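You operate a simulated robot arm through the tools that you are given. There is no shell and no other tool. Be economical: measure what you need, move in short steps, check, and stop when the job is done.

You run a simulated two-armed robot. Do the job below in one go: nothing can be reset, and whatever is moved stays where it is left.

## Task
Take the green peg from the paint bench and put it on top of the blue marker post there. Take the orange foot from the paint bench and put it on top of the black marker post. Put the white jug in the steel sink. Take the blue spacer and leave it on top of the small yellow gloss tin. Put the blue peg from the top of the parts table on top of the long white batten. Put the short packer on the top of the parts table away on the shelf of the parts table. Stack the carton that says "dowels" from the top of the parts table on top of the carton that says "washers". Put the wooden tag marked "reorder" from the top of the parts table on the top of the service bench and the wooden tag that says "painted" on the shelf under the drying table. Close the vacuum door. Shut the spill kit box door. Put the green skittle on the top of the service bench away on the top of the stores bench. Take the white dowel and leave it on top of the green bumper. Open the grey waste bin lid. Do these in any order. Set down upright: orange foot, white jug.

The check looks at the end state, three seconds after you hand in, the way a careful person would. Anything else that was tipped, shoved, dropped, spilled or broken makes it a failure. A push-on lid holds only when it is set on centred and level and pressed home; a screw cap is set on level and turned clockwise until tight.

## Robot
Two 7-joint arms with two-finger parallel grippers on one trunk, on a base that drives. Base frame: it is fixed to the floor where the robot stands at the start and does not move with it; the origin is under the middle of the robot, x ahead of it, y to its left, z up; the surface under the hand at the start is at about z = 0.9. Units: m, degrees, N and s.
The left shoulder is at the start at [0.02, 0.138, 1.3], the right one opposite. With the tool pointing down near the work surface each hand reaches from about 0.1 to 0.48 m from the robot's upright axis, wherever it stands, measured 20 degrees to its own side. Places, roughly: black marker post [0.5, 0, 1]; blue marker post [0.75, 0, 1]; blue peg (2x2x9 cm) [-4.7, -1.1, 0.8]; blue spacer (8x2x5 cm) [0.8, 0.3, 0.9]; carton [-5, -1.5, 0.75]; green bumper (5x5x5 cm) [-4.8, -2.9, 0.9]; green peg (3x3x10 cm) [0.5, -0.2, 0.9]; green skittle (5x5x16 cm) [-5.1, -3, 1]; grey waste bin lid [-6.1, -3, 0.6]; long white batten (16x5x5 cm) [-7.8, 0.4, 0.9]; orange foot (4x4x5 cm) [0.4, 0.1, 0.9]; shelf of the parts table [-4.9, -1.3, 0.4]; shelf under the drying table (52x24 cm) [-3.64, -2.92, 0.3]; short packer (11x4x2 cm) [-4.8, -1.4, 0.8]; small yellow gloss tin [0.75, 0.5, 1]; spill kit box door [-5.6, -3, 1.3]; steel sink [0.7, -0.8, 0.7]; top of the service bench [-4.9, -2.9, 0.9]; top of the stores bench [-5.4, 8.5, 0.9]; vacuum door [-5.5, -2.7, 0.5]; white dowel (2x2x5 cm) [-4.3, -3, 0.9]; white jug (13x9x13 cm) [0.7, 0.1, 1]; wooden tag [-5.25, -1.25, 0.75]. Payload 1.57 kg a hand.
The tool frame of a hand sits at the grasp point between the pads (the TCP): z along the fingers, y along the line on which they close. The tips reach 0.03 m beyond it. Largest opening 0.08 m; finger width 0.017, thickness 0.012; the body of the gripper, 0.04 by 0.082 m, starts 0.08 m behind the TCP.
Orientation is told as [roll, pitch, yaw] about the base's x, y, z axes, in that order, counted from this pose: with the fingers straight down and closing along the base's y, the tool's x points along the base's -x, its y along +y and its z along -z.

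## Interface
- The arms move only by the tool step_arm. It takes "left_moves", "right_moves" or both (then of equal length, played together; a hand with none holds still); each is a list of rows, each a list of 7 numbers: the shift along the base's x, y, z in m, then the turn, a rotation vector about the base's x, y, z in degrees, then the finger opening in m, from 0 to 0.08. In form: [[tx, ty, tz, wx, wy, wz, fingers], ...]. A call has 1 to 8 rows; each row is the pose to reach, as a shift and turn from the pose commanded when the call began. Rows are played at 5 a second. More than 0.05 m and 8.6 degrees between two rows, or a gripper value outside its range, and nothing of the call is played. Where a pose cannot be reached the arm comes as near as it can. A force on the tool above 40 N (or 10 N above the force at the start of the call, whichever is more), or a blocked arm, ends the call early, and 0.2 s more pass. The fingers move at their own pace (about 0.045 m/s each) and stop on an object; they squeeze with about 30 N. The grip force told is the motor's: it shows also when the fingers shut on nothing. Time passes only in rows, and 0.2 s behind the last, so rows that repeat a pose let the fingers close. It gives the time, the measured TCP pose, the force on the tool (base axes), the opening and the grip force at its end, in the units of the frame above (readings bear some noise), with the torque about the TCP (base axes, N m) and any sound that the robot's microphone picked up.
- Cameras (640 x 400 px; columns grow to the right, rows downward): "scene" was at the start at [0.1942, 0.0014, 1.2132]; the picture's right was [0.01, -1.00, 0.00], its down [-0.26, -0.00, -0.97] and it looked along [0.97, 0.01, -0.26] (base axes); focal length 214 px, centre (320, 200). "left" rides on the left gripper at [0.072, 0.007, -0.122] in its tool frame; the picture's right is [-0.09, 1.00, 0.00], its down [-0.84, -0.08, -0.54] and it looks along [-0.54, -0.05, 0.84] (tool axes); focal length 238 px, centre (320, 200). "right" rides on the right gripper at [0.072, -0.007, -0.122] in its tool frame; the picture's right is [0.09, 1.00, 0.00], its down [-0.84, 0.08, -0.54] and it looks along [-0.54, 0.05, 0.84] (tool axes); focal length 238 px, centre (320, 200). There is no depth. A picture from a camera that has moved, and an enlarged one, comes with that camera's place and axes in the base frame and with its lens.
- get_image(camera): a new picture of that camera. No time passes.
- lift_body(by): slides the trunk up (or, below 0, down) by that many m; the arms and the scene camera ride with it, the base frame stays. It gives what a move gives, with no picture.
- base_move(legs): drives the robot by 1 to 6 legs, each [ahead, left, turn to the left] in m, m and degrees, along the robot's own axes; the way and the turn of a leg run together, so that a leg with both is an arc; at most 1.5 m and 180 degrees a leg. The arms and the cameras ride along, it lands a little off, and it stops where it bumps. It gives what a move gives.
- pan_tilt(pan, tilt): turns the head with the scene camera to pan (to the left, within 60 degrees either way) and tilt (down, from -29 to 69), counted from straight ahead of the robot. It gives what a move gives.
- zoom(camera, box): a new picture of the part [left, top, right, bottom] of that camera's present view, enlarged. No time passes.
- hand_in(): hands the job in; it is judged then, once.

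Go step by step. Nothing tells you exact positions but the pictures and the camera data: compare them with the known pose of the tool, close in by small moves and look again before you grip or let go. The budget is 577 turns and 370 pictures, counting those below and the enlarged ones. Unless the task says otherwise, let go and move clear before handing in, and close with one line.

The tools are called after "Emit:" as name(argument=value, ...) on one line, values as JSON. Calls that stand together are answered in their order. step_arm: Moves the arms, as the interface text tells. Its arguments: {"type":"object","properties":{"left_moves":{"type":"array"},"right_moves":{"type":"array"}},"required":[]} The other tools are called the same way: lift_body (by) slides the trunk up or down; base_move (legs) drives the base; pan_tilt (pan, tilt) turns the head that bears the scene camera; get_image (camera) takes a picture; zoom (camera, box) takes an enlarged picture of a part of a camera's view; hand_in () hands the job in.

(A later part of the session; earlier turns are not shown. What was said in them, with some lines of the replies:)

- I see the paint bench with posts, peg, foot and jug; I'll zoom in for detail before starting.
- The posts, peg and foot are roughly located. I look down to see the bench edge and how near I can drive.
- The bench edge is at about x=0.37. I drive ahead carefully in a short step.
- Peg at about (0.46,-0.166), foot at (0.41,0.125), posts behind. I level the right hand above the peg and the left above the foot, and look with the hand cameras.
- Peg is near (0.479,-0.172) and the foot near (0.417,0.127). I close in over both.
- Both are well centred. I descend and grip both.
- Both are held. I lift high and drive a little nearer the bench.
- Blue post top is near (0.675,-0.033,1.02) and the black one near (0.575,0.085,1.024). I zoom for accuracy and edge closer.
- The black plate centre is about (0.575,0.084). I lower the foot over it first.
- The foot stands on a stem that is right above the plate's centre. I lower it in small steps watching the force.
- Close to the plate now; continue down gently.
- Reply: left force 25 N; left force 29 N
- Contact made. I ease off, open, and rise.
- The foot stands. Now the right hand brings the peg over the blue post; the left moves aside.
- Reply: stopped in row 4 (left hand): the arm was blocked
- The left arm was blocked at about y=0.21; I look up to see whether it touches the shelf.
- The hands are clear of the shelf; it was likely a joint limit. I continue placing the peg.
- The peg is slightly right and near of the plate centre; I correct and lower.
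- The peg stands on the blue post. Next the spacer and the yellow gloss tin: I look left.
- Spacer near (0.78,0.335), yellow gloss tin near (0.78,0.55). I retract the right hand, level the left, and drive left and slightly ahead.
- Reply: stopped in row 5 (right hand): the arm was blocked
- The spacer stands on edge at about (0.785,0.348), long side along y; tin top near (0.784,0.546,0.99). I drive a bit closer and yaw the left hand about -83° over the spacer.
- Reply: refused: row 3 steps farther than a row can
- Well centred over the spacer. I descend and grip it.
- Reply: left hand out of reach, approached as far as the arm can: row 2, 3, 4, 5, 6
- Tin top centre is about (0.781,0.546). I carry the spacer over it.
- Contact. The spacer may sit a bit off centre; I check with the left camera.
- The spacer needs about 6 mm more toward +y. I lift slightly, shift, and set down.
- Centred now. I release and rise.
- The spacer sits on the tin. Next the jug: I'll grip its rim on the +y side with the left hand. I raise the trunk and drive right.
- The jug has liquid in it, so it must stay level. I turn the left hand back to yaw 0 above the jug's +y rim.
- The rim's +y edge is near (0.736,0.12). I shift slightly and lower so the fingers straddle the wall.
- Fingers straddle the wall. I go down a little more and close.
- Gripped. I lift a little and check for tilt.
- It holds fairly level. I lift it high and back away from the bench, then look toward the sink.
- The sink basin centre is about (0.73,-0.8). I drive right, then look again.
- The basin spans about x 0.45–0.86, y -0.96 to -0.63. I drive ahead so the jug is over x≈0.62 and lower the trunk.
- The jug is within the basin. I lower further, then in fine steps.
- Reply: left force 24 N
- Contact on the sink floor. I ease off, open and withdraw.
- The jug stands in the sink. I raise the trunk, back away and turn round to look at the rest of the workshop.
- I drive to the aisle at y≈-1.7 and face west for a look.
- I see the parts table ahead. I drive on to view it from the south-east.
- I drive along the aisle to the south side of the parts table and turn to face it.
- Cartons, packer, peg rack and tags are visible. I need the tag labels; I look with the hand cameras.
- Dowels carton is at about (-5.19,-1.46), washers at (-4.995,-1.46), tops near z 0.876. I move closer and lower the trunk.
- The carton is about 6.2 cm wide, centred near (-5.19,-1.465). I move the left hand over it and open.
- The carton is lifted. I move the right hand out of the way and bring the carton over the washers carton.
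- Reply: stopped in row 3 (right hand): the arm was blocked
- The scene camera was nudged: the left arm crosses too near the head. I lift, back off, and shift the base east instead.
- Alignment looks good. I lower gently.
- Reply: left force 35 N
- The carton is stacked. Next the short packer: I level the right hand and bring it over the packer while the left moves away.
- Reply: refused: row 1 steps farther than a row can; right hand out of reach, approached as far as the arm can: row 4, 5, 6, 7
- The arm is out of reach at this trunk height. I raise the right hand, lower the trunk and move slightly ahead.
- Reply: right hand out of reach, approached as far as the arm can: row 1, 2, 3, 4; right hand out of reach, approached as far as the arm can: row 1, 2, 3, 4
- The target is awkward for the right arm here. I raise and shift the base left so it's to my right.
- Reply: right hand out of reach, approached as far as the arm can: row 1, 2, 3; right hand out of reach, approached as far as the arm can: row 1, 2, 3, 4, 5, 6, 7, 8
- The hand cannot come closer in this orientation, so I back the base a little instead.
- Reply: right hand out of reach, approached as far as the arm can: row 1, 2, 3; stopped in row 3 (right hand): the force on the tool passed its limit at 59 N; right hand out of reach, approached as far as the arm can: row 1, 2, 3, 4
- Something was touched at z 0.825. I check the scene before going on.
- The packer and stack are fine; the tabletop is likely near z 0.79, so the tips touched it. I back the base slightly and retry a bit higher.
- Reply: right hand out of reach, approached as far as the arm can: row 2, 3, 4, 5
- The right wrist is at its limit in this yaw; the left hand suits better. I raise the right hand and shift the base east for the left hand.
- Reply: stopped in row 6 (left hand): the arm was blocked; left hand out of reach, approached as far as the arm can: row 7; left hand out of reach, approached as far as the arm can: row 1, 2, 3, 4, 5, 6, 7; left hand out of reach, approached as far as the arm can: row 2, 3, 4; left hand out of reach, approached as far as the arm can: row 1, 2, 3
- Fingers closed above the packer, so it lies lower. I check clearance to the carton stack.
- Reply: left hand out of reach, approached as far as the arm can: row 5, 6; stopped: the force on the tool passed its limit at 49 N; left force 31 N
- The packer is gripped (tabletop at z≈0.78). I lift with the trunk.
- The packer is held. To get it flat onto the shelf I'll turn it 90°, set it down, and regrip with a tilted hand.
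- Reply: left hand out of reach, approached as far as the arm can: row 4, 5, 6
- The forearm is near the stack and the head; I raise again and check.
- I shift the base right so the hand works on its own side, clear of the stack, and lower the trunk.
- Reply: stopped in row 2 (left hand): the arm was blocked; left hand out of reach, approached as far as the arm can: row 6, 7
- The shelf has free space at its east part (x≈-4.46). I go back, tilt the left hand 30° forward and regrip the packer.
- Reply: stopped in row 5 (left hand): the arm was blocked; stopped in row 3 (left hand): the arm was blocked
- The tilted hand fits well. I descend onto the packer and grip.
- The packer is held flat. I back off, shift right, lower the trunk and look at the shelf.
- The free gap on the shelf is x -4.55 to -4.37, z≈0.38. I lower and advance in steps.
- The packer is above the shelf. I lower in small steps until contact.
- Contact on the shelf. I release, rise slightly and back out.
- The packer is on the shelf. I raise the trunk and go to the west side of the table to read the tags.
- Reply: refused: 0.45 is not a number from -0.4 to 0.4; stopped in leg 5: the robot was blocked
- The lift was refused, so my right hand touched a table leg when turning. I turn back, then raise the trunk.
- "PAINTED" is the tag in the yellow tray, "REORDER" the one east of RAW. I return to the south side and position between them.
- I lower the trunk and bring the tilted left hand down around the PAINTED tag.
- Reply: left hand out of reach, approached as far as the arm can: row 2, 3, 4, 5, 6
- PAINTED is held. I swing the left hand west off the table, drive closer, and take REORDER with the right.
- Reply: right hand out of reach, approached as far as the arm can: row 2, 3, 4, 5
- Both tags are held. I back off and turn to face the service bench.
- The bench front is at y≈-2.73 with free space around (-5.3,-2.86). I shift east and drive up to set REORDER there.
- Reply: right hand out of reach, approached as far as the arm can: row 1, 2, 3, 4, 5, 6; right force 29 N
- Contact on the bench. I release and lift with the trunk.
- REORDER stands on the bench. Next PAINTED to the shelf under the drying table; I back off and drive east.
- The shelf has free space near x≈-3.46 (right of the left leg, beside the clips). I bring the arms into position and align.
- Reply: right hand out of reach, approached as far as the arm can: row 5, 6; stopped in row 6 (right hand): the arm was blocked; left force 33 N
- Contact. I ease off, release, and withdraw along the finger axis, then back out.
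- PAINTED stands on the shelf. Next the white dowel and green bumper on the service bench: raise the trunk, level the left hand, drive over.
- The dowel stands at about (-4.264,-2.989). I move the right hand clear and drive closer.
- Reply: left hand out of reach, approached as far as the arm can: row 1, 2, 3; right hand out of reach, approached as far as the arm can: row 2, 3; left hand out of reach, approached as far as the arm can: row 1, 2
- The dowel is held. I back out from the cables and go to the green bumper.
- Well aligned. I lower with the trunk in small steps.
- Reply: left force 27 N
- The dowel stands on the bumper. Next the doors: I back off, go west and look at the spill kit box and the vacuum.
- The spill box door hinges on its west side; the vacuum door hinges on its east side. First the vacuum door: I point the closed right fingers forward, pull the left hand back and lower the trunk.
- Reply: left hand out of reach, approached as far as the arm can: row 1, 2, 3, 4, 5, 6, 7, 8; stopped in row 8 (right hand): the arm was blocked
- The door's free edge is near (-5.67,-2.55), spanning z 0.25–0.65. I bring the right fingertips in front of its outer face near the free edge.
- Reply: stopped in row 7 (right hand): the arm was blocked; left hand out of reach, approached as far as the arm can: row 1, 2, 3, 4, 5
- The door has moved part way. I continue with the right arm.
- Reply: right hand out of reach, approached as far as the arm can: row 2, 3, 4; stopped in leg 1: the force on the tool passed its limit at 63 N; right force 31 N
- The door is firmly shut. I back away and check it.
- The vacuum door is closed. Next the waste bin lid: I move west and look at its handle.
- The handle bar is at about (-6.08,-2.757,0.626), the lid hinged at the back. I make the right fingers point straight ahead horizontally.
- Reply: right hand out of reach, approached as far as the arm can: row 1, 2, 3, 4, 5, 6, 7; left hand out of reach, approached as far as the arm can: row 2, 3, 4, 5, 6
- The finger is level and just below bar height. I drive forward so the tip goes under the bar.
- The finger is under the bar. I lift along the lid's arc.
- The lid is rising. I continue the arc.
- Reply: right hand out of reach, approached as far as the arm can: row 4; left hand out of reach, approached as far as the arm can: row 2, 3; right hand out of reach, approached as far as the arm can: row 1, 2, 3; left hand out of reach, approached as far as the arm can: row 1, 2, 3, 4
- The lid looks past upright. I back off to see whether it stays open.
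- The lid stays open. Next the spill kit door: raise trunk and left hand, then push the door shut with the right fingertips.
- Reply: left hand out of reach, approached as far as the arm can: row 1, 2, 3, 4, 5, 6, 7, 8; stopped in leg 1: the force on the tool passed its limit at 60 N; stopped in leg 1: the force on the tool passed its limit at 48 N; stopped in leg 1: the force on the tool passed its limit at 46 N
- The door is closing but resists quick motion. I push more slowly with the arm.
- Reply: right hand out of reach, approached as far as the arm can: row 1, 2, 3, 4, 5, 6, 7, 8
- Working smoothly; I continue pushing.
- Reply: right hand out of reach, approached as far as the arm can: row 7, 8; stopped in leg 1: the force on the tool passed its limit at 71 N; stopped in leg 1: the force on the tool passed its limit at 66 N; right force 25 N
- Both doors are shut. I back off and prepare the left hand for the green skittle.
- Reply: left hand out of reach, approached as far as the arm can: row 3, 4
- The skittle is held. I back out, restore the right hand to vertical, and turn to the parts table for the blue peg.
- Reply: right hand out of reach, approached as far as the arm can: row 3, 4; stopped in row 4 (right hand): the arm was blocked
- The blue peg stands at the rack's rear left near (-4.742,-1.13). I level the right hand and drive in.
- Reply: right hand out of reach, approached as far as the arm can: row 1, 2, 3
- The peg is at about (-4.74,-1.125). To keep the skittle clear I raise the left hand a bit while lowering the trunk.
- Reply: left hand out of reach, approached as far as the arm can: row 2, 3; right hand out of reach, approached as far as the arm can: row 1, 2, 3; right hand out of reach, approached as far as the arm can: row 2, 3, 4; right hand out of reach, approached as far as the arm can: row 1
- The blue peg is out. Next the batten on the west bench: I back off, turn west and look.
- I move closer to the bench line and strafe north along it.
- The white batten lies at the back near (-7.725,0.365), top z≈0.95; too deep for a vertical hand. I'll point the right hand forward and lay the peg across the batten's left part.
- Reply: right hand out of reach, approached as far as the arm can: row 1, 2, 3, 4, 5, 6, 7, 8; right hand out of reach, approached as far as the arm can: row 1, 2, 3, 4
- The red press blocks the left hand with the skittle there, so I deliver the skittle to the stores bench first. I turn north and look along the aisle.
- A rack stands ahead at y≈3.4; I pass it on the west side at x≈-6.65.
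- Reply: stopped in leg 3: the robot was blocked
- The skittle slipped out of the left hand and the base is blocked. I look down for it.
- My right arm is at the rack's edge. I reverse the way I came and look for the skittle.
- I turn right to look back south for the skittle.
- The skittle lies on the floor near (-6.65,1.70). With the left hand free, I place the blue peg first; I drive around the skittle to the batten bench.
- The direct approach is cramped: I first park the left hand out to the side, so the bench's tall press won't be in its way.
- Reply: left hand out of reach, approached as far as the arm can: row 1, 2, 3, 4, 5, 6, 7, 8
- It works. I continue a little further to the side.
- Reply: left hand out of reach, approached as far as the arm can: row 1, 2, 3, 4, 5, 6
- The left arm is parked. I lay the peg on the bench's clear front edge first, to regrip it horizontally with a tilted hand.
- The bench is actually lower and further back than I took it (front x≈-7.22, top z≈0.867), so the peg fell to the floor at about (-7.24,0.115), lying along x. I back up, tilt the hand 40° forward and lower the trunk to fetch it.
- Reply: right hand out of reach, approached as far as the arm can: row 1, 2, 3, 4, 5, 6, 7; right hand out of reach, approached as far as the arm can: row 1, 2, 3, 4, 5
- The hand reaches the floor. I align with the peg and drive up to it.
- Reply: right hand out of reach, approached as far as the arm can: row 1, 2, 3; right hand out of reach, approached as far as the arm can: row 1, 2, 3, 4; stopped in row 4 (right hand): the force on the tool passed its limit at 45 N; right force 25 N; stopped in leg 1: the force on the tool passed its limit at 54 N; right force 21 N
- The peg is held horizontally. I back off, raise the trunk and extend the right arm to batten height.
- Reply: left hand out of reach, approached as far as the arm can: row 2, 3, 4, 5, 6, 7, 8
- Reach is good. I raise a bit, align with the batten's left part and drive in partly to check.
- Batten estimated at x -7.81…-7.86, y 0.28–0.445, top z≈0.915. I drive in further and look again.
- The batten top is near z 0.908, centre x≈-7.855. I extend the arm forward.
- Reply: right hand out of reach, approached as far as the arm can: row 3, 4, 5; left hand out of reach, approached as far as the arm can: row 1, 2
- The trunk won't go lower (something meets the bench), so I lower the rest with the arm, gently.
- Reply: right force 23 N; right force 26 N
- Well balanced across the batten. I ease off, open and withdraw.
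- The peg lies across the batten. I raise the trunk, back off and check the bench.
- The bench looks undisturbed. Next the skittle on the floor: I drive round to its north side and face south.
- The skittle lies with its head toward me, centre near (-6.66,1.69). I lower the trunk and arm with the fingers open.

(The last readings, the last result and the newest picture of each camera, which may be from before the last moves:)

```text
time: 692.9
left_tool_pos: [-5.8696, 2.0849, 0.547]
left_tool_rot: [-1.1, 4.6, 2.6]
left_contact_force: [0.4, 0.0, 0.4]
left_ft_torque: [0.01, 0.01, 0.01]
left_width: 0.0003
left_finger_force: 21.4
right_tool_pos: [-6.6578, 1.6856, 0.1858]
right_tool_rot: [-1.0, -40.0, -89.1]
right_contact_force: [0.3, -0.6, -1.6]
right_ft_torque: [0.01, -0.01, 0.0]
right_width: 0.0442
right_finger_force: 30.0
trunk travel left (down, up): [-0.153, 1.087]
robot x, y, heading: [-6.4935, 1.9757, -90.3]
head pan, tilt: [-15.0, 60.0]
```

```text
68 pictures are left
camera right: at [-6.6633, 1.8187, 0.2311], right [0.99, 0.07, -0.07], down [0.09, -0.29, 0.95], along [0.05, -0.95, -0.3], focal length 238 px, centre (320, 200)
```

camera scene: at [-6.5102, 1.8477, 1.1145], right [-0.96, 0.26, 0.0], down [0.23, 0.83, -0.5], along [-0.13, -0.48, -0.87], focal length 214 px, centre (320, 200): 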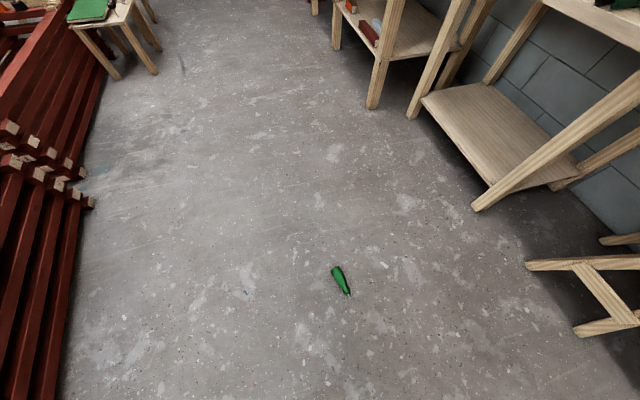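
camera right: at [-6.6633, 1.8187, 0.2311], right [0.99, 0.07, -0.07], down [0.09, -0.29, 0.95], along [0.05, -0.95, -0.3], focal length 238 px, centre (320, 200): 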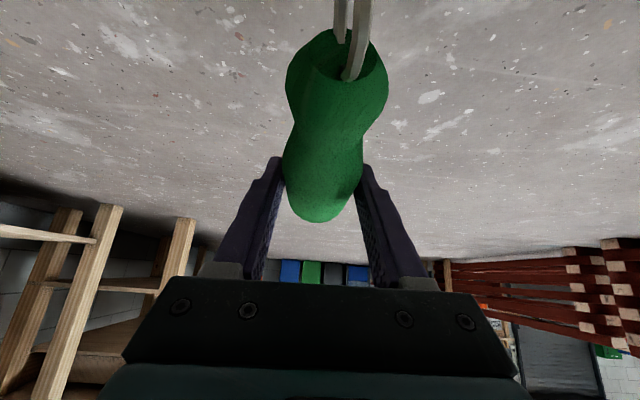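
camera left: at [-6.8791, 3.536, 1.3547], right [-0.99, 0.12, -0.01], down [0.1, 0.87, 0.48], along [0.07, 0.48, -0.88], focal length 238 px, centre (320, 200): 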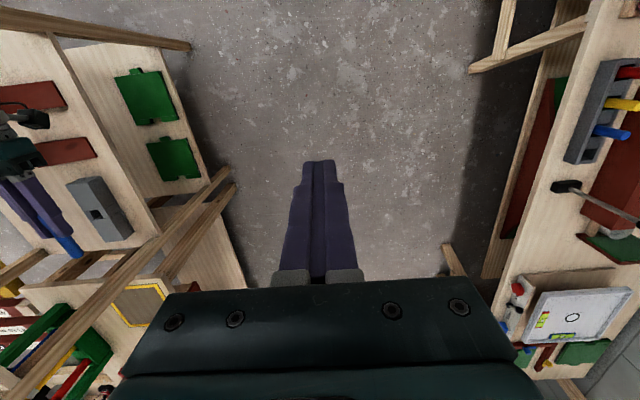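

The grip is near the base and creeping, so I put it back down and regrip at the neck where it locks.

Emit:
lift_body(by=-0.148)

Emit:
step_arm(right_moves=[[0, 0, 0, 0, 0, 0, 0.04], [0, 0, 0, 0, 0, 0, 0.08], [0, 0, 0, 0, 0, 0, 0.08], [0, 0, 0, 0, 0, 0, 0.08]])

Emit:
base_move(legs=[[-0.04, 0, 0]])

Emit:
get_image(camera="right")

```text
time: 694.6
left_tool_pos: [-5.8702, 2.086, 0.3997]
left_tool_rot: [-1.2, 4.6, 2.6]
left_contact_force: [0.4, -0.4, 0.4]
left_ft_torque: [0.0, -0.01, 0.02]
left_width: 0.0001
left_finger_force: 20.8
right_tool_pos: [-6.6573, 1.6849, 0.0365]
right_tool_rot: [-1.0, -40.1, -89.2]
right_contact_force: [0.7, 0.1, -1.6]
right_ft_torque: [-0.02, 0.03, -0.02]
right_width: 0.0447
right_finger_force: 30.3
trunk travel left (down, up): [-0.005, 1.235]
robot x, y, heading: [-6.4955, 1.9749, -90.3]
head pan, tilt: [-15.0, 60.0]
```

```text
time: 695.6
left_tool_pos: [-5.8707, 2.0864, 0.3998]
left_tool_rot: [-1.1, 4.6, 2.6]
left_contact_force: [-0.4, 0.8, -1.0]
left_ft_torque: [-0.01, 0.0, 0.02]
left_width: 0.0002
left_finger_force: 21.4
right_tool_pos: [-6.657, 1.6837, 0.0368]
right_tool_rot: [-1.0, -40.1, -89.2]
right_contact_force: [-1.3, -0.2, 0.4]
right_ft_torque: [0.07, 0.0, 0.02]
right_width: 0.0802
right_finger_force: 0.1
trunk travel left (down, up): [-0.005, 1.235]
robot x, y, heading: [-6.4923, 1.9746, -90.2]
head pan, tilt: [-15.0, 60.0]
```

```text
time: 696.5
left_tool_pos: [-5.8706, 2.1169, 0.3993]
left_tool_rot: [-1.4, 4.7, 2.6]
left_contact_force: [1.1, -0.4, 0.0]
left_ft_torque: [0.07, -0.03, -0.01]
left_width: 0.0002
left_finger_force: 21.5
right_tool_pos: [-6.658, 1.7154, 0.0391]
right_tool_rot: [-1.1, -40.3, -89.1]
right_contact_force: [0.2, 0.5, -0.1]
right_ft_torque: [0.07, 0.05, 0.0]
right_width: 0.08
right_finger_force: 0.0
trunk travel left (down, up): [-0.005, 1.235]
robot x, y, heading: [-6.4921, 2.0148, -90.6]
head pan, tilt: [-15.0, 60.0]
```

```text
67 pictures are left
camera right: at [-6.6633, 1.8483, 0.0841], right [0.99, 0.07, -0.07], down [0.09, -0.29, 0.95], along [0.05, -0.96, -0.29], focal length 238 px, centre (320, 200)
```

right: 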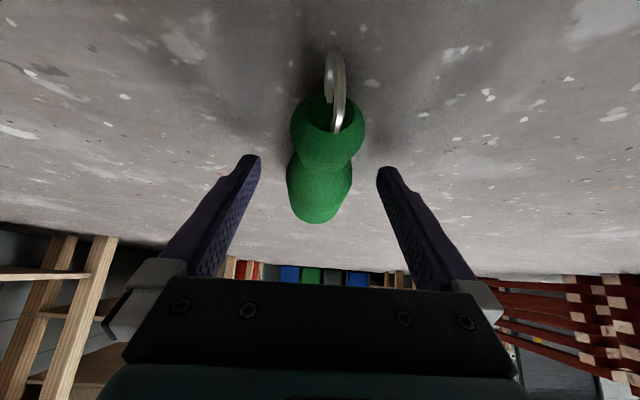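

Emit:
base_move(legs=[[-0.022, 0, 0]])

Emit:
step_arm(right_moves=[[0, 0, -0.004, 0, 0, 0, 0.06], [0, 0, -0.006, 0, 0, 0, 0.03], [0, 0, -0.006, 0, 0, 0, 0.0], [0, 0, -0.006, 0, 0, 0, 0.0], [0, 0, -0.006, 0, 0, 0, 0.0], [0, 0, -0.006, 0, 0, 0, 0.0]])

Emit:
lift_body(by=0.15)

Emit:
get_image(camera="right")

```text
time: 697.3
left_tool_pos: [-5.8697, 2.1415, 0.3995]
left_tool_rot: [-1.5, 4.7, 2.6]
left_contact_force: [0.2, -0.2, 0.6]
left_ft_torque: [0.05, -0.01, 0.02]
left_width: 0.0
left_finger_force: 20.6
right_tool_pos: [-6.6582, 1.7405, 0.0384]
right_tool_rot: [-1.1, -40.5, -89.2]
right_contact_force: [0.3, -0.7, -0.2]
right_ft_torque: [0.04, 0.0, 0.04]
right_width: 0.0799
right_finger_force: 0.1
trunk travel left (down, up): [-0.005, 1.235]
robot x, y, heading: [-6.4899, 2.0344, -90.5]
head pan, tilt: [-15.0, 60.0]
```

```text
time: 698.7
left_tool_pos: [-5.87, 2.1476, 0.4008]
left_tool_rot: [-1.1, 4.6, 2.6]
left_contact_force: [0.1, -0.1, 0.4]
left_ft_torque: [0.04, -0.01, -0.03]
left_width: 0.0
left_finger_force: 21.0
right_tool_pos: [-6.6584, 1.7459, 0.0314]
right_tool_rot: [-1.1, -40.2, -89.1]
right_contact_force: [0.0, 1.7, 4.5]
right_ft_torque: [-0.13, 0.02, 0.02]
right_width: 0.0322
right_finger_force: 30.0
trunk travel left (down, up): [-0.005, 1.235]
robot x, y, heading: [-6.493, 2.0365, -90.6]
head pan, tilt: [-15.0, 60.0]
```

```text
time: 700.5
left_tool_pos: [-5.8711, 2.1456, 0.5501]
left_tool_rot: [-1.1, 4.6, 2.6]
left_contact_force: [0.8, 0.0, -1.3]
left_ft_torque: [-0.02, -0.02, -0.01]
left_width: 0.0001
left_finger_force: 21.6
right_tool_pos: [-6.658, 1.7456, 0.1825]
right_tool_rot: [-1.1, -40.2, -89.1]
right_contact_force: [-0.2, 0.2, -2.3]
right_ft_torque: [0.07, 0.0, 0.01]
right_width: 0.0322
right_finger_force: 30.1
trunk travel left (down, up): [-0.155, 1.085]
robot x, y, heading: [-6.4893, 2.0372, -90.3]
head pan, tilt: [-15.0, 60.0]
```

```text
66 pictures are left
camera right: at [-6.6637, 1.8792, 0.2274], right [0.99, 0.07, -0.07], down [0.09, -0.29, 0.95], along [0.05, -0.95, -0.29], focal length 238 px, centre (320, 200)
```

right: 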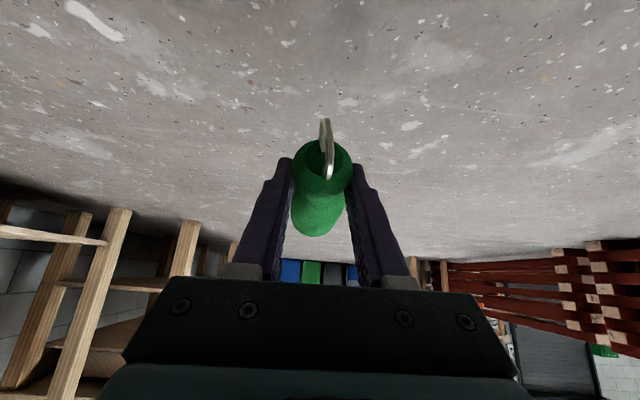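

Now it's locked at the neck. I raise the trunk and bring the left arm back to the front for the narrow aisle.

Emit:
lift_body(by=0.4)

Emit:
lift_body(by=0.3)

Emit:
step_arm(left_moves=[[0.0, -0.04, 0.0, 0, 0, -7, 0], [0.0, -0.08, 0.0, 0, 0, -14, 0], [0.0, -0.12, 0.0, 0, 0, -21, 0], [-0.005, -0.16, 0.0, 0, 0, -28, 0], [-0.02, -0.2, 0.0, 0, 0, -35, 0], [-0.04, -0.235, 0.0, 0, 0, -42, 0], [-0.06, -0.27, 0.0, 0, 0, -49, 0], [-0.085, -0.3, 0, 0, 0, -56, 0]])

Emit:
step_arm(left_moves=[[-0.03, -0.03, 0.0, 0, 0, -7, 0], [-0.06, -0.06, 0.0, 0, 0, -14, 0], [-0.09, -0.09, 0.0, 0, 0, -21, 0], [-0.12, -0.12, 0.0, 0, 0, -28, 0], [-0.15, -0.14, 0.0, 0, 0, -34, 0], [-0.18, -0.16, 0.0, 0, 0, -38, 0], [-0.21, -0.18, 0.0, 0, 0, -38, 0]])

Emit:
get_image(camera="right")

```text
time: 704.3
left_tool_pos: [-5.8701, 2.147, 0.9495]
left_tool_rot: [-1.1, 4.6, 2.6]
left_contact_force: [-0.2, -0.2, 0.5]
left_ft_torque: [0.0, 0.02, 0.01]
left_width: 0.0
left_finger_force: 21.5
right_tool_pos: [-6.6587, 1.7457, 0.5827]
right_tool_rot: [-1.1, -40.2, -89.1]
right_contact_force: [0.3, -0.4, -1.0]
right_ft_torque: [0.07, -0.02, 0.0]
right_width: 0.0321
right_finger_force: 30.1
trunk travel left (down, up): [-0.555, 0.685]
robot x, y, heading: [-6.4883, 2.0393, -90.6]
head pan, tilt: [-15.0, 60.0]
```

```text
time: 707.3
left_tool_pos: [-5.8698, 2.1468, 1.2499]
left_tool_rot: [-1.1, 4.7, 2.6]
left_contact_force: [0.4, 0.5, -0.2]
left_ft_torque: [-0.01, -0.01, 0.02]
left_width: 0.0
left_finger_force: 21.7
right_tool_pos: [-6.6581, 1.7468, 0.8818]
right_tool_rot: [-1.0, -40.2, -89.0]
right_contact_force: [0.4, -0.2, -0.9]
right_ft_torque: [0.04, -0.02, 0.0]
right_width: 0.0317
right_finger_force: 29.9
trunk travel left (down, up): [-0.855, 0.385]
robot x, y, heading: [-6.4884, 2.0373, -90.3]
head pan, tilt: [-15.0, 60.0]
```

```text
time: 709.1
left_tool_pos: [-5.9534, 1.8448, 1.2494]
left_tool_rot: [-1.1, 4.6, -53.6]
left_contact_force: [0.5, -0.2, 0.3]
left_ft_torque: [-0.03, 0.02, 0.0]
left_width: 0.0001
left_finger_force: 21.7
right_tool_pos: [-6.6579, 1.7449, 0.8819]
right_tool_rot: [-1.2, -40.1, -89.1]
right_contact_force: [0.2, 0.8, -1.1]
right_ft_torque: [0.03, -0.01, 0.01]
right_width: 0.032
right_finger_force: 30.0
trunk travel left (down, up): [-0.855, 0.385]
robot x, y, heading: [-6.4889, 2.0343, -90.3]
head pan, tilt: [-15.0, 60.0]
```

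```text
time: 710.7
left_tool_pos: [-6.1665, 1.6652, 1.2509]
left_tool_rot: [-1.1, 4.7, -91.5]
left_contact_force: [-0.1, 0.4, -0.1]
left_ft_torque: [0.01, -0.03, 0.0]
left_width: 0.0
left_finger_force: 21.4
right_tool_pos: [-6.6585, 1.7459, 0.8811]
right_tool_rot: [-1.0, -40.2, -89.1]
right_contact_force: [0.4, 0.8, -0.4]
right_ft_torque: [0.06, 0.02, 0.0]
right_width: 0.0318
right_finger_force: 29.9
trunk travel left (down, up): [-0.855, 0.385]
robot x, y, heading: [-6.493, 2.0378, -90.4]
head pan, tilt: [-15.0, 60.0]
```

```text
65 pictures are left
camera right: at [-6.6637, 1.8792, 0.9274], right [0.99, 0.07, -0.07], down [0.09, -0.29, 0.95], along [0.05, -0.95, -0.29], focal length 238 px, centre (320, 200)
```

right: 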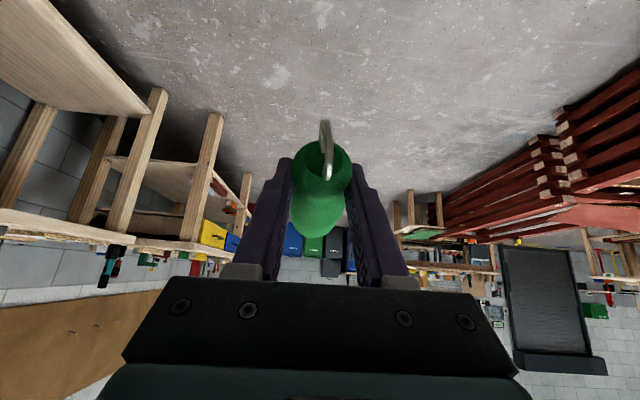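

Emit:
base_move(legs=[[0, 0, 90], [0, 0, 90.3], [0, 0.23, 0], [0.9, 0, 0]])

Emit:
pan_tilt(pan=0, tilt=20)

Emit:
get_image(camera="scene")

```text
time: 724.5
left_tool_pos: [-7.0283, 3.3254, 1.2496]
left_tool_rot: [-1.1, 4.7, 87.7]
left_contact_force: [-0.7, 0.1, 0.7]
left_ft_torque: [0.01, 0.01, 0.02]
left_width: 0.0
left_finger_force: 20.8
right_tool_pos: [-6.5365, 3.2388, 0.8815]
right_tool_rot: [-0.9, -40.3, 90.1]
right_contact_force: [-1.1, 0.0, -0.9]
right_ft_torque: [-0.06, 0.0, -0.01]
right_width: 0.0317
right_finger_force: 29.8
trunk travel left (down, up): [-0.855, 0.385]
robot x, y, heading: [-6.706, 2.9505, 88.9]
head pan, tilt: [-15.0, 60.0]
```

```text
time: 725.5
left_tool_pos: [-7.0293, 3.3255, 1.2505]
left_tool_rot: [-1.1, 4.6, 87.7]
left_contact_force: [0.2, 0.6, 0.1]
left_ft_torque: [0.01, 0.01, -0.02]
left_width: 0.0
left_finger_force: 21.4
right_tool_pos: [-6.538, 3.2395, 0.8815]
right_tool_rot: [-1.0, -40.2, 90.1]
right_contact_force: [-0.4, -0.3, -1.3]
right_ft_torque: [-0.08, 0.02, 0.02]
right_width: 0.0317
right_finger_force: 30.3
trunk travel left (down, up): [-0.855, 0.385]
robot x, y, heading: [-6.7099, 2.9491, 88.8]
head pan, tilt: [0.0, 20.0]
```

```text
64 pictures are left
camera scene: at [-6.7022, 3.145, 1.3845], right [1.0, -0.02, 0.0], down [-0.01, -0.34, -0.94], along [0.02, 0.94, -0.34], focal length 214 px, centre (320, 200)
```

scene: 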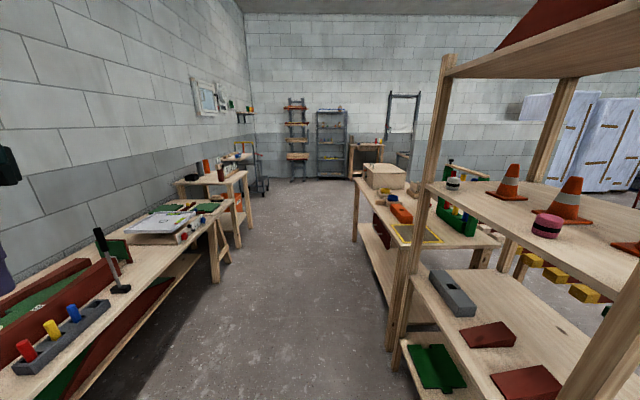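

Emit:
base_move(legs=[[1.4, 0.05, 1], [1.4, 0, 0]])

Emit:
get_image(camera="scene")

```text
time: 739.1
left_tool_pos: [-7.0152, 6.1242, 1.2506]
left_tool_rot: [-1.0, 4.7, 87.7]
left_contact_force: [0.2, 0.1, 0.1]
left_ft_torque: [-0.02, 0.0, 0.01]
left_width: 0.0001
left_finger_force: 21.9
right_tool_pos: [-6.5238, 6.0384, 0.8817]
right_tool_rot: [-0.9, -40.2, 90.0]
right_contact_force: [0.6, -0.9, -0.7]
right_ft_torque: [-0.05, 0.01, 0.01]
right_width: 0.0317
right_finger_force: 30.4
trunk travel left (down, up): [-0.855, 0.385]
robot x, y, heading: [-6.6972, 5.7529, 88.5]
head pan, tilt: [0.0, 20.0]
```

```text
63 pictures are left
camera scene: at [-6.6899, 5.9434, 1.3846], right [1.0, -0.02, 0.0], down [-0.01, -0.34, -0.94], along [0.02, 0.94, -0.34], focal length 214 px, centre (320, 200)
```

scene: 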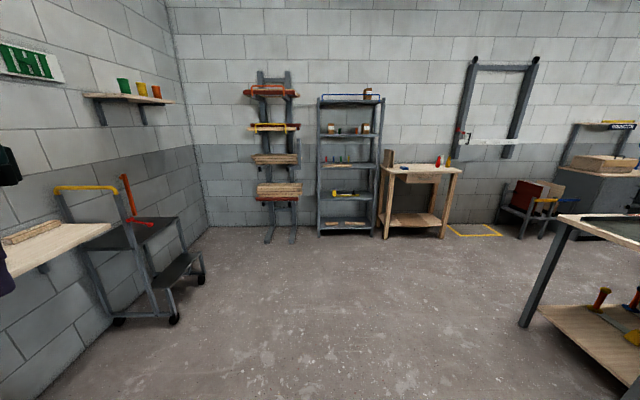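

The stores bench is the wooden one at x -5.8…-5.0, front y≈8.33. I drive there, keeping the left hand clear of the grey shelf.

Emit:
step_arm(left_moves=[[0.03, 0, 0.0, 0, 0, 0, 0], [0.06, 0, 0.0, 0, 0, 0, 0], [0.09, 0, 0.0, 0, 0, 0, 0], [0.11, 0, 0.0, 0, 0, 0, 0]])

Emit:
base_move(legs=[[1.3, 0, 1.5], [0.3, 0, 0], [0, -1.1, 0]])

Emit:
pan_tilt(pan=0, tilt=40)

Emit:
get_image(camera="scene")

```text
time: 740.1
left_tool_pos: [-6.9076, 6.1245, 1.2487]
left_tool_rot: [-1.1, 4.6, 87.7]
left_contact_force: [0.5, 0.5, 0.7]
left_ft_torque: [-0.01, 0.0, 0.02]
left_width: 0.0
left_finger_force: 21.3
right_tool_pos: [-6.5249, 6.0371, 0.8814]
right_tool_rot: [-1.0, -40.1, 90.0]
right_contact_force: [0.1, 0.0, -1.4]
right_ft_torque: [-0.06, 0.03, -0.06]
right_width: 0.0316
right_finger_force: 29.7
trunk travel left (down, up): [-0.855, 0.385]
robot x, y, heading: [-6.692, 5.7512, 88.8]
head pan, tilt: [0.0, 20.0]
```

```text
time: 753.6
left_tool_pos: [-5.7558, 7.708, 1.2489]
left_tool_rot: [-1.1, 4.6, 88.2]
left_contact_force: [0.0, 0.3, 0.3]
left_ft_torque: [-0.04, 0.0, 0.01]
left_width: 0.0
left_finger_force: 21.3
right_tool_pos: [-5.3732, 7.6234, 0.881]
right_tool_rot: [-1.1, -40.1, 90.3]
right_contact_force: [-0.5, 0.2, -1.1]
right_ft_torque: [-0.03, 0.03, -0.02]
right_width: 0.0314
right_finger_force: 29.9
trunk travel left (down, up): [-0.855, 0.385]
robot x, y, heading: [-5.5392, 7.3389, 89.3]
head pan, tilt: [0.0, 20.0]
```

```text
time: 754.5
left_tool_pos: [-5.7553, 7.7082, 1.25]
left_tool_rot: [-1.0, 4.5, 88.1]
left_contact_force: [-0.6, 0.2, 0.4]
left_ft_torque: [-0.01, -0.03, 0.0]
left_width: 0.0001
left_finger_force: 21.4
right_tool_pos: [-5.3718, 7.6252, 0.8821]
right_tool_rot: [-1.0, -40.1, 90.4]
right_contact_force: [-0.4, 0.4, -2.0]
right_ft_torque: [-0.03, 0.02, -0.01]
right_width: 0.0316
right_finger_force: 30.3
trunk travel left (down, up): [-0.855, 0.385]
robot x, y, heading: [-5.5433, 7.3344, 89.3]
head pan, tilt: [0.0, 40.0]
```

```text
62 pictures are left
camera scene: at [-5.5373, 7.52, 1.3532], right [1.0, -0.01, 0.0], down [-0.01, -0.64, -0.77], along [0.01, 0.77, -0.64], focal length 214 px, centre (320, 200)
```

scene: 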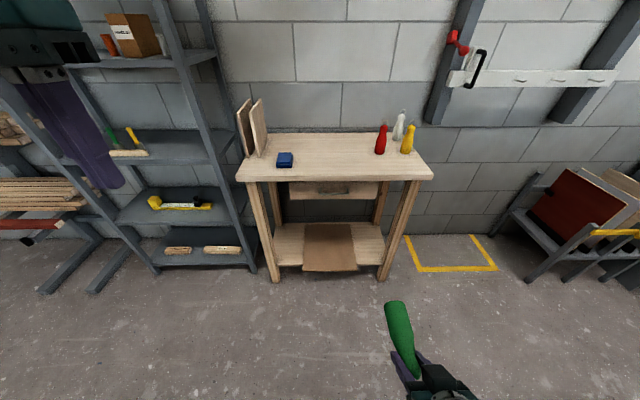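

Other skittles stand on the right of this bench; the middle is free. I align and move in to lay the skittle there.

Emit:
lift_body(by=0.09)

Emit:
base_move(legs=[[0, 0.1, 0.5], [0.5, 0, 0]])

Emit:
pan_tilt(pan=-10, tilt=50)

Emit:
get_image(camera="scene")

Emit:
get_image(camera="right")

```text
time: 755.7
left_tool_pos: [-5.7561, 7.7076, 1.339]
left_tool_rot: [-1.1, 4.6, 88.2]
left_contact_force: [0.1, 0.6, -0.8]
left_ft_torque: [0.0, 0.01, -0.01]
left_width: 0.0
left_finger_force: 21.5
right_tool_pos: [-5.3744, 7.6238, 0.9719]
right_tool_rot: [-1.0, -40.0, 90.4]
right_contact_force: [-0.7, 0.1, -1.3]
right_ft_torque: [-0.07, -0.01, 0.0]
right_width: 0.0313
right_finger_force: 30.4
trunk travel left (down, up): [-0.945, 0.295]
robot x, y, heading: [-5.5407, 7.3336, 89.1]
head pan, tilt: [0.0, 40.0]
```

```text
time: 759.4
left_tool_pos: [-5.8516, 8.212, 1.3377]
left_tool_rot: [-1.1, 4.7, 88.3]
left_contact_force: [-0.3, 0.6, 0.1]
left_ft_torque: [-0.02, -0.01, 0.01]
left_width: 0.0
left_finger_force: 21.3
right_tool_pos: [-5.4695, 8.1295, 0.9728]
right_tool_rot: [-0.9, -40.0, 90.6]
right_contact_force: [-1.2, -0.3, -1.2]
right_ft_torque: [-0.08, 0.01, 0.02]
right_width: 0.0315
right_finger_force: 29.9
trunk travel left (down, up): [-0.945, 0.295]
robot x, y, heading: [-5.6344, 7.8387, 89.5]
head pan, tilt: [0.0, 40.0]
```

```text
time: 760.2
left_tool_pos: [-5.8522, 8.2117, 1.34]
left_tool_rot: [-1.1, 4.6, 88.3]
left_contact_force: [0.0, 0.3, -0.9]
left_ft_torque: [0.0, 0.03, -0.01]
left_width: 0.0
left_finger_force: 21.3
right_tool_pos: [-5.4692, 8.129, 0.9718]
right_tool_rot: [-1.1, -40.1, 90.6]
right_contact_force: [0.6, -0.4, -1.9]
right_ft_torque: [-0.09, 0.02, -0.01]
right_width: 0.0316
right_finger_force: 29.8
trunk travel left (down, up): [-0.945, 0.295]
robot x, y, heading: [-5.6359, 7.8391, 89.5]
head pan, tilt: [-10.0, 50.0]
```

```text
61 pictures are left
camera scene: at [-5.6198, 8.0156, 1.429], right [0.98, -0.18, 0.0], down [-0.14, -0.75, -0.64], along [0.12, 0.63, -0.77], focal length 214 px, centre (320, 200)
```

scene: 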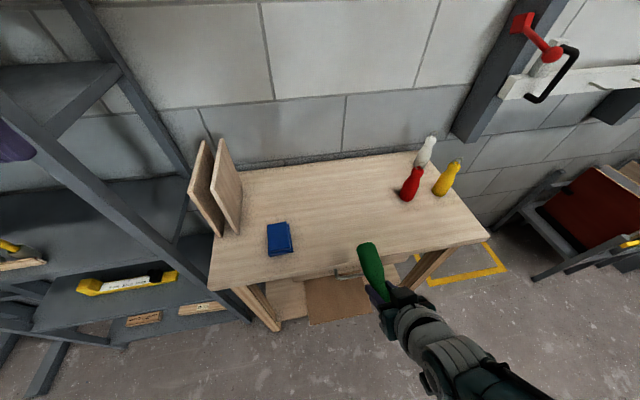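

```text
60 pictures are left
camera right: at [-5.4626, 7.9958, 1.0173], right [-0.99, -0.07, -0.07], down [-0.09, 0.29, 0.95], along [-0.05, 0.95, -0.3], focal length 238 px, centre (320, 200)
```

right: 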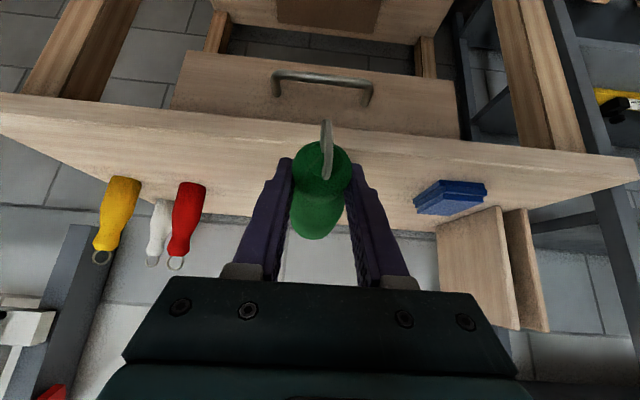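

Emit:
base_move(legs=[[0.21, 0, 0]])

Emit:
lift_body(by=-0.06)

Emit:
get_image(camera="scene")

Emit:
get_image(camera="right")

```text
time: 761.8
left_tool_pos: [-5.8506, 8.4205, 1.3381]
left_tool_rot: [-1.1, 4.7, 88.3]
left_contact_force: [-0.5, 0.1, -0.1]
left_ft_torque: [0.0, -0.02, -0.01]
left_width: 0.0
left_finger_force: 21.3
right_tool_pos: [-5.4672, 8.3381, 0.9712]
right_tool_rot: [-1.0, -40.2, 90.7]
right_contact_force: [-0.1, 0.6, -1.7]
right_ft_torque: [-0.05, 0.02, -0.01]
right_width: 0.0314
right_finger_force: 29.9
trunk travel left (down, up): [-0.945, 0.295]
robot x, y, heading: [-5.6362, 8.0453, 89.4]
head pan, tilt: [-10.0, 50.0]
```

```text
time: 762.8
left_tool_pos: [-5.8503, 8.421, 1.2787]
left_tool_rot: [-1.1, 4.7, 88.4]
left_contact_force: [-0.6, -0.3, 0.3]
left_ft_torque: [-0.01, -0.02, -0.01]
left_width: 0.0002
left_finger_force: 21.6
right_tool_pos: [-5.4677, 8.338, 0.9105]
right_tool_rot: [-1.0, -40.1, 90.7]
right_contact_force: [0.2, -0.2, -1.0]
right_ft_torque: [-0.07, -0.03, -0.02]
right_width: 0.0318
right_finger_force: 29.9
trunk travel left (down, up): [-0.885, 0.355]
robot x, y, heading: [-5.6331, 8.0518, 89.7]
head pan, tilt: [-10.0, 50.0]
```

```text
59 pictures are left
camera scene: at [-5.6177, 8.2246, 1.369], right [0.98, -0.18, 0.0], down [-0.14, -0.75, -0.64], along [0.12, 0.63, -0.77], focal length 214 px, centre (320, 200)
```

scene: 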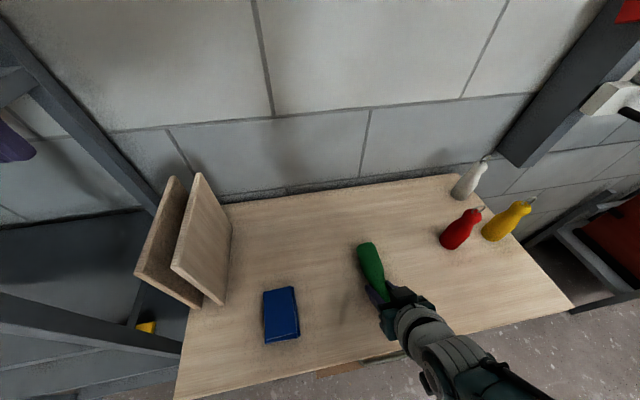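

```text
58 pictures are left
camera right: at [-5.4606, 8.2047, 0.9572], right [-0.99, -0.07, -0.07], down [-0.09, 0.29, 0.95], along [-0.05, 0.95, -0.3], focal length 238 px, centre (320, 200)
```

right: 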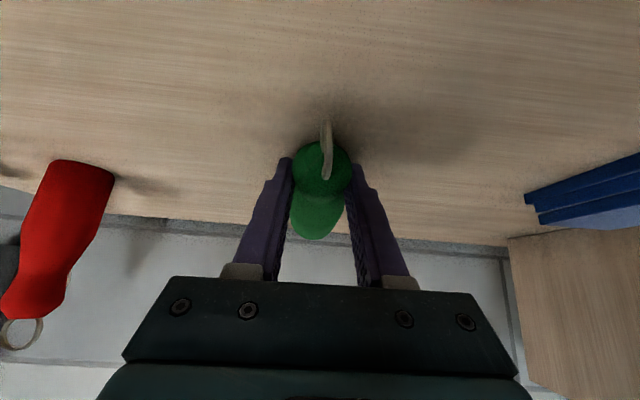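

Emit:
lift_body(by=-0.009)

Emit:
lift_body(by=-0.004)

Emit:
zoom(camera="scene", box=[300, 200, 500, 350])

```text
time: 763.2
left_tool_pos: [-5.8498, 8.4195, 1.2728]
left_tool_rot: [-1.1, 4.6, 88.4]
left_contact_force: [1.1, 0.4, -0.3]
left_ft_torque: [0.01, -0.01, -0.01]
left_width: 0.0001
left_finger_force: 21.3
right_tool_pos: [-5.4657, 8.3404, 0.9087]
right_tool_rot: [-0.9, -40.8, 90.5]
right_contact_force: [1.5, -4.8, 8.9]
right_ft_torque: [-0.09, 0.16, 0.03]
right_width: 0.0317
right_finger_force: 30.6
trunk travel left (down, up): [-0.879, 0.361]
robot x, y, heading: [-5.6299, 8.0482, 89.3]
head pan, tilt: [-10.0, 50.0]
stopped: the force on the tool passed its limit at 79 N (the readings are from after the stop); the commanded pose is now the measured one
```

```text
time: 763.6
left_tool_pos: [-5.8499, 8.4202, 1.272]
left_tool_rot: [-1.1, 4.7, 88.3]
left_contact_force: [-0.1, 0.0, 0.9]
left_ft_torque: [0.02, 0.0, -0.01]
left_width: 0.0
left_finger_force: 21.1
right_tool_pos: [-5.4685, 8.3405, 0.9082]
right_tool_rot: [-0.8, -41.1, 90.4]
right_contact_force: [1.0, -2.9, 7.2]
right_ft_torque: [-0.03, 0.11, -0.01]
right_width: 0.0312
right_finger_force: 30.4
trunk travel left (down, up): [-0.878, 0.362]
robot x, y, heading: [-5.6346, 8.0497, 89.4]
head pan, tilt: [-10.0, 50.0]
stopped: the force on the tool passed its limit at 54 N (the readings are from after the stop); the commanded pose is now the measured one
```

```text
2.67 times, centred on (400, 275) of scene
camera zoom: at [-5.6173, 8.224, 1.3626], right [0.98, -0.18, 0.0], down [-0.14, -0.75, -0.64], along [0.12, 0.63, -0.77], focal length 572 px, centre (107, 0)
```

zoom: 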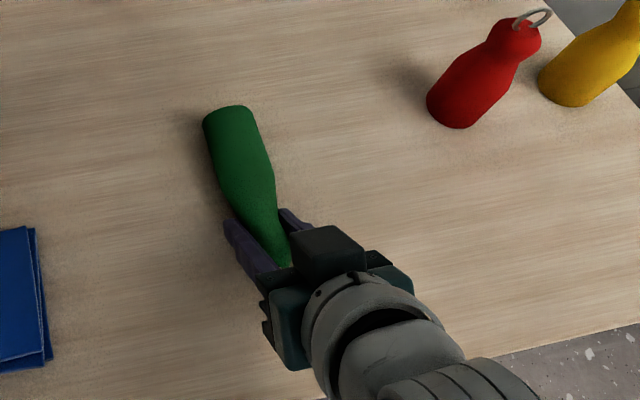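

The skittle touches the bench, lying along its depth. I release gently and withdraw.

Emit:
lift_body(by=0.002)

Emit:
step_arm(right_moves=[[0, 0, 0, 0, 0, 0, 0.033], [0, 0, 0, 0, 0, 0, 0.04], [0, 0, 0, 0, 0, 0, 0.06], [0, 0, 0, 0, 0, 0, 0.08], [0, 0, 0, 0, 0, 0, 0.08], [0, 0, 0, 0, 0, 0, 0.08]])

Emit:
lift_body(by=0.15)

Emit:
get_image(camera="scene")

```text
time: 764.1
left_tool_pos: [-5.8504, 8.4216, 1.2749]
left_tool_rot: [-1.1, 4.6, 88.4]
left_contact_force: [-1.2, -1.2, -0.2]
left_ft_torque: [0.01, -0.01, -0.02]
left_width: 0.0001
left_finger_force: 21.3
right_tool_pos: [-5.4703, 8.3415, 0.9099]
right_tool_rot: [-0.7, -41.1, 90.4]
right_contact_force: [-0.6, 0.1, 0.0]
right_ft_torque: [-0.04, -0.03, 0.03]
right_width: 0.0314
right_finger_force: 30.2
trunk travel left (down, up): [-0.88, 0.36]
robot x, y, heading: [-5.6361, 8.0512, 89.3]
head pan, tilt: [-10.0, 50.0]
```

```text
time: 765.5
left_tool_pos: [-5.8504, 8.42, 1.2756]
left_tool_rot: [-1.1, 4.7, 88.4]
left_contact_force: [0.4, 0.4, -0.2]
left_ft_torque: [-0.02, -0.05, 0.0]
left_width: 0.0
left_finger_force: 21.7
right_tool_pos: [-5.4688, 8.3398, 0.9102]
right_tool_rot: [-0.7, -41.2, 90.4]
right_contact_force: [-0.1, -0.3, -0.3]
right_ft_torque: [0.01, -0.04, 0.01]
right_width: 0.0798
right_finger_force: 0.1
trunk travel left (down, up): [-0.88, 0.36]
robot x, y, heading: [-5.6327, 8.0469, 89.3]
head pan, tilt: [-10.0, 50.0]
```

```text
time: 767.2
left_tool_pos: [-5.8303, 8.4034, 1.3986]
left_tool_rot: [-2.9, 7.7, 87.0]
left_contact_force: [0.2, 0.9, 0.6]
left_ft_torque: [0.01, -0.01, 0.02]
left_width: 0.0002
left_finger_force: 21.3
right_tool_pos: [-5.4494, 8.3304, 1.0573]
right_tool_rot: [-2.4, -40.4, 91.5]
right_contact_force: [0.2, 0.1, 0.2]
right_ft_torque: [0.02, 0.01, 0.0]
right_width: 0.0801
right_finger_force: 0.1
trunk travel left (down, up): [-1.03, 0.21]
robot x, y, heading: [-5.6317, 8.0499, 89.4]
head pan, tilt: [-10.0, 50.0]
```

```text
56 pictures are left
camera scene: at [-5.6077, 8.2187, 1.511], right [0.98, -0.18, 0.02], down [-0.13, -0.76, -0.64], along [0.14, 0.62, -0.77], focal length 214 px, centre (320, 200)
```

scene: 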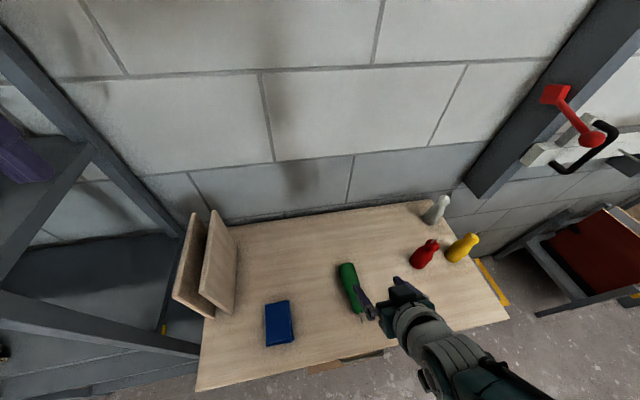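

The skittle lies on the bench, but the left arm touched something when rising. I lower slightly and back straight out.

Emit:
lift_body(by=-0.05)

Emit:
base_move(legs=[[-0.5, 0, 0]])

Emit:
pan_tilt(pan=0, tilt=30)

Emit:
get_image(camera="scene")

```text
time: 768.2
left_tool_pos: [-5.8494, 8.4223, 1.3763]
left_tool_rot: [-1.2, 4.6, 88.4]
left_contact_force: [-0.7, 0.2, 0.7]
left_ft_torque: [0.0, 0.0, -0.02]
left_width: 0.0
left_finger_force: 21.6
right_tool_pos: [-5.4681, 8.3417, 1.0107]
right_tool_rot: [-0.9, -41.1, 90.6]
right_contact_force: [0.0, 0.6, -0.1]
right_ft_torque: [0.01, 0.02, -0.03]
right_width: 0.0801
right_finger_force: 0.1
trunk travel left (down, up): [-0.98, 0.26]
robot x, y, heading: [-5.6319, 8.0489, 89.3]
head pan, tilt: [-10.0, 50.0]
```

```text
time: 768.8
left_tool_pos: [-5.8499, 8.421, 1.3756]
left_tool_rot: [-1.1, 4.5, 88.2]
left_contact_force: [-0.2, 0.8, 0.0]
left_ft_torque: [-0.01, -0.03, 0.0]
left_width: 0.0
left_finger_force: 21.7
right_tool_pos: [-5.4695, 8.3403, 1.0105]
right_tool_rot: [-0.7, -41.1, 90.3]
right_contact_force: [-0.3, 1.1, -0.2]
right_ft_torque: [-0.02, 0.0, 0.03]
right_width: 0.0801
right_finger_force: 0.1
trunk travel left (down, up): [-0.98, 0.26]
robot x, y, heading: [-5.6329, 8.0473, 89.5]
head pan, tilt: [-10.0, 50.0]
stopped in leg 1: the robot was blocked; the commanded pose is now the measured one
```

```text
time: 769.7
left_tool_pos: [-5.8503, 8.4215, 1.375]
left_tool_rot: [-1.1, 4.5, 88.4]
left_contact_force: [0.3, 0.5, 0.9]
left_ft_torque: [0.0, -0.01, -0.04]
left_width: 0.0002
left_finger_force: 21.7
right_tool_pos: [-5.4683, 8.3417, 1.0101]
right_tool_rot: [-0.8, -41.0, 90.4]
right_contact_force: [-0.3, 1.2, 0.8]
right_ft_torque: [0.02, 0.04, 0.03]
right_width: 0.08
right_finger_force: 0.1
trunk travel left (down, up): [-0.98, 0.26]
robot x, y, heading: [-5.6331, 8.0471, 89.4]
head pan, tilt: [0.0, 30.0]
```

```text
55 pictures are left
camera scene: at [-5.6312, 8.239, 1.4942], right [1.0, -0.01, 0.0], down [-0.01, -0.5, -0.87], along [0.01, 0.87, -0.5], focal length 214 px, centre (320, 200)
```

scene: 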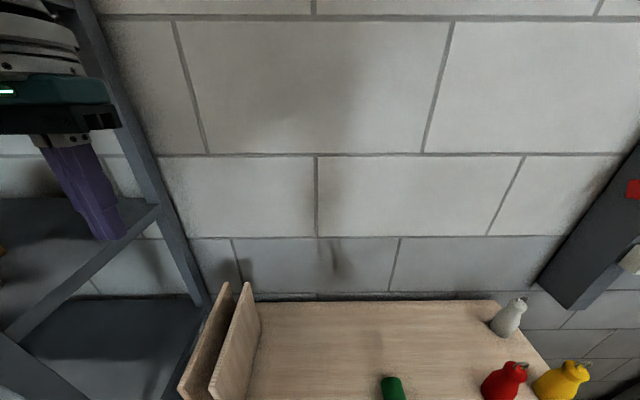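

The left arm is caught by the shelf rack when raised. I lower back toward the entry height and retreat.

Emit:
lift_body(by=-0.05)

Emit:
base_move(legs=[[-0.1, 0, 0]])

```text
time: 770.6
left_tool_pos: [-5.8502, 8.4214, 1.3252]
left_tool_rot: [-1.1, 4.6, 88.3]
left_contact_force: [0.2, -1.9, -0.3]
left_ft_torque: [0.0, 0.0, -0.01]
left_width: 0.0
left_finger_force: 21.4
right_tool_pos: [-5.4693, 8.3403, 0.96]
right_tool_rot: [-0.7, -41.0, 90.5]
right_contact_force: [-0.4, 0.1, -0.6]
right_ft_torque: [-0.02, -0.01, -0.02]
right_width: 0.0801
right_finger_force: 0.0
trunk travel left (down, up): [-0.93, 0.31]
robot x, y, heading: [-5.6344, 8.0523, 89.4]
head pan, tilt: [0.0, 30.0]
```

```text
time: 771.7
left_tool_pos: [-5.8509, 8.3198, 1.3248]
left_tool_rot: [-1.1, 4.6, 88.3]
left_contact_force: [-0.6, -0.3, 0.2]
left_ft_torque: [0.04, 0.0, -0.03]
left_width: 0.0002
left_finger_force: 21.8
right_tool_pos: [-5.4697, 8.2394, 0.9599]
right_tool_rot: [-0.7, -41.1, 90.3]
right_contact_force: [-0.6, -0.5, 0.8]
right_ft_torque: [-0.01, -0.01, 0.02]
right_width: 0.08
right_finger_force: 0.1
trunk travel left (down, up): [-0.93, 0.31]
robot x, y, heading: [-5.633, 7.9444, 89.2]
head pan, tilt: [0.0, 30.0]
```

Free now. I back off more and check the bench and the rack.

Emit:
base_move(legs=[[-0.45, 0, 0]])

Emit:
pan_tilt(pan=10, tilt=35)

Emit:
get_image(camera="scene")

```text
time: 774.4
left_tool_pos: [-5.8578, 7.8739, 1.3264]
left_tool_rot: [-1.1, 4.6, 88.4]
left_contact_force: [0.4, -0.5, -1.0]
left_ft_torque: [0.02, 0.03, -0.01]
left_width: 0.0
left_finger_force: 20.9
right_tool_pos: [-5.4759, 7.7956, 0.9588]
right_tool_rot: [-0.7, -41.2, 90.5]
right_contact_force: [-0.2, 0.4, -0.9]
right_ft_torque: [0.01, -0.04, 0.0]
right_width: 0.0798
right_finger_force: 0.1
trunk travel left (down, up): [-0.93, 0.31]
robot x, y, heading: [-5.6417, 7.5046, 89.4]
head pan, tilt: [0.0, 30.0]
```

```text
time: 775.2
left_tool_pos: [-5.858, 7.8737, 1.3255]
left_tool_rot: [-1.1, 4.4, 88.5]
left_contact_force: [0.0, -0.3, 0.0]
left_ft_torque: [0.03, -0.03, -0.01]
left_width: 0.0
left_finger_force: 21.2
right_tool_pos: [-5.4759, 7.7942, 0.9611]
right_tool_rot: [-0.7, -41.2, 90.4]
right_contact_force: [-0.2, 1.3, -0.7]
right_ft_torque: [-0.04, 0.0, -0.02]
right_width: 0.0801
right_finger_force: 0.0
trunk travel left (down, up): [-0.93, 0.31]
robot x, y, heading: [-5.6417, 7.4986, 89.6]
head pan, tilt: [10.0, 35.0]
```

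```text
54 pictures are left
camera scene: at [-5.6532, 7.6882, 1.4365], right [0.99, 0.16, 0.0], down [0.09, -0.57, -0.82], along [-0.13, 0.81, -0.57], focal length 214 px, centre (320, 200)
```

scene: 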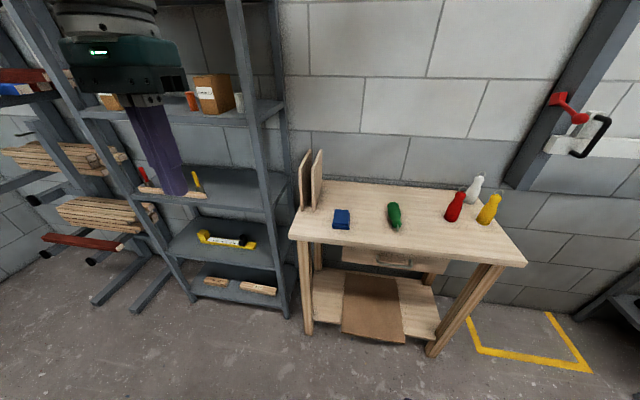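

The green skittle rests on the stores bench, the hands are empty and clear, and everything I can see here stands undisturbed. All the jobs are done, so I hand in.

Emit:
hand_in()

```text
The job is handed in.
```

All the listed jobs are done and handed in. The blue peg and the green skittle both fell to the floor on the way; I picked them up, and both now lie on their sides where they belong: the peg across the white batten, the skittle on the stores bench. My right arm also bumped a parts-table leg and a shelf rack, and my left arm caught the rack beside the stores bench; I saw nothing knocked over.
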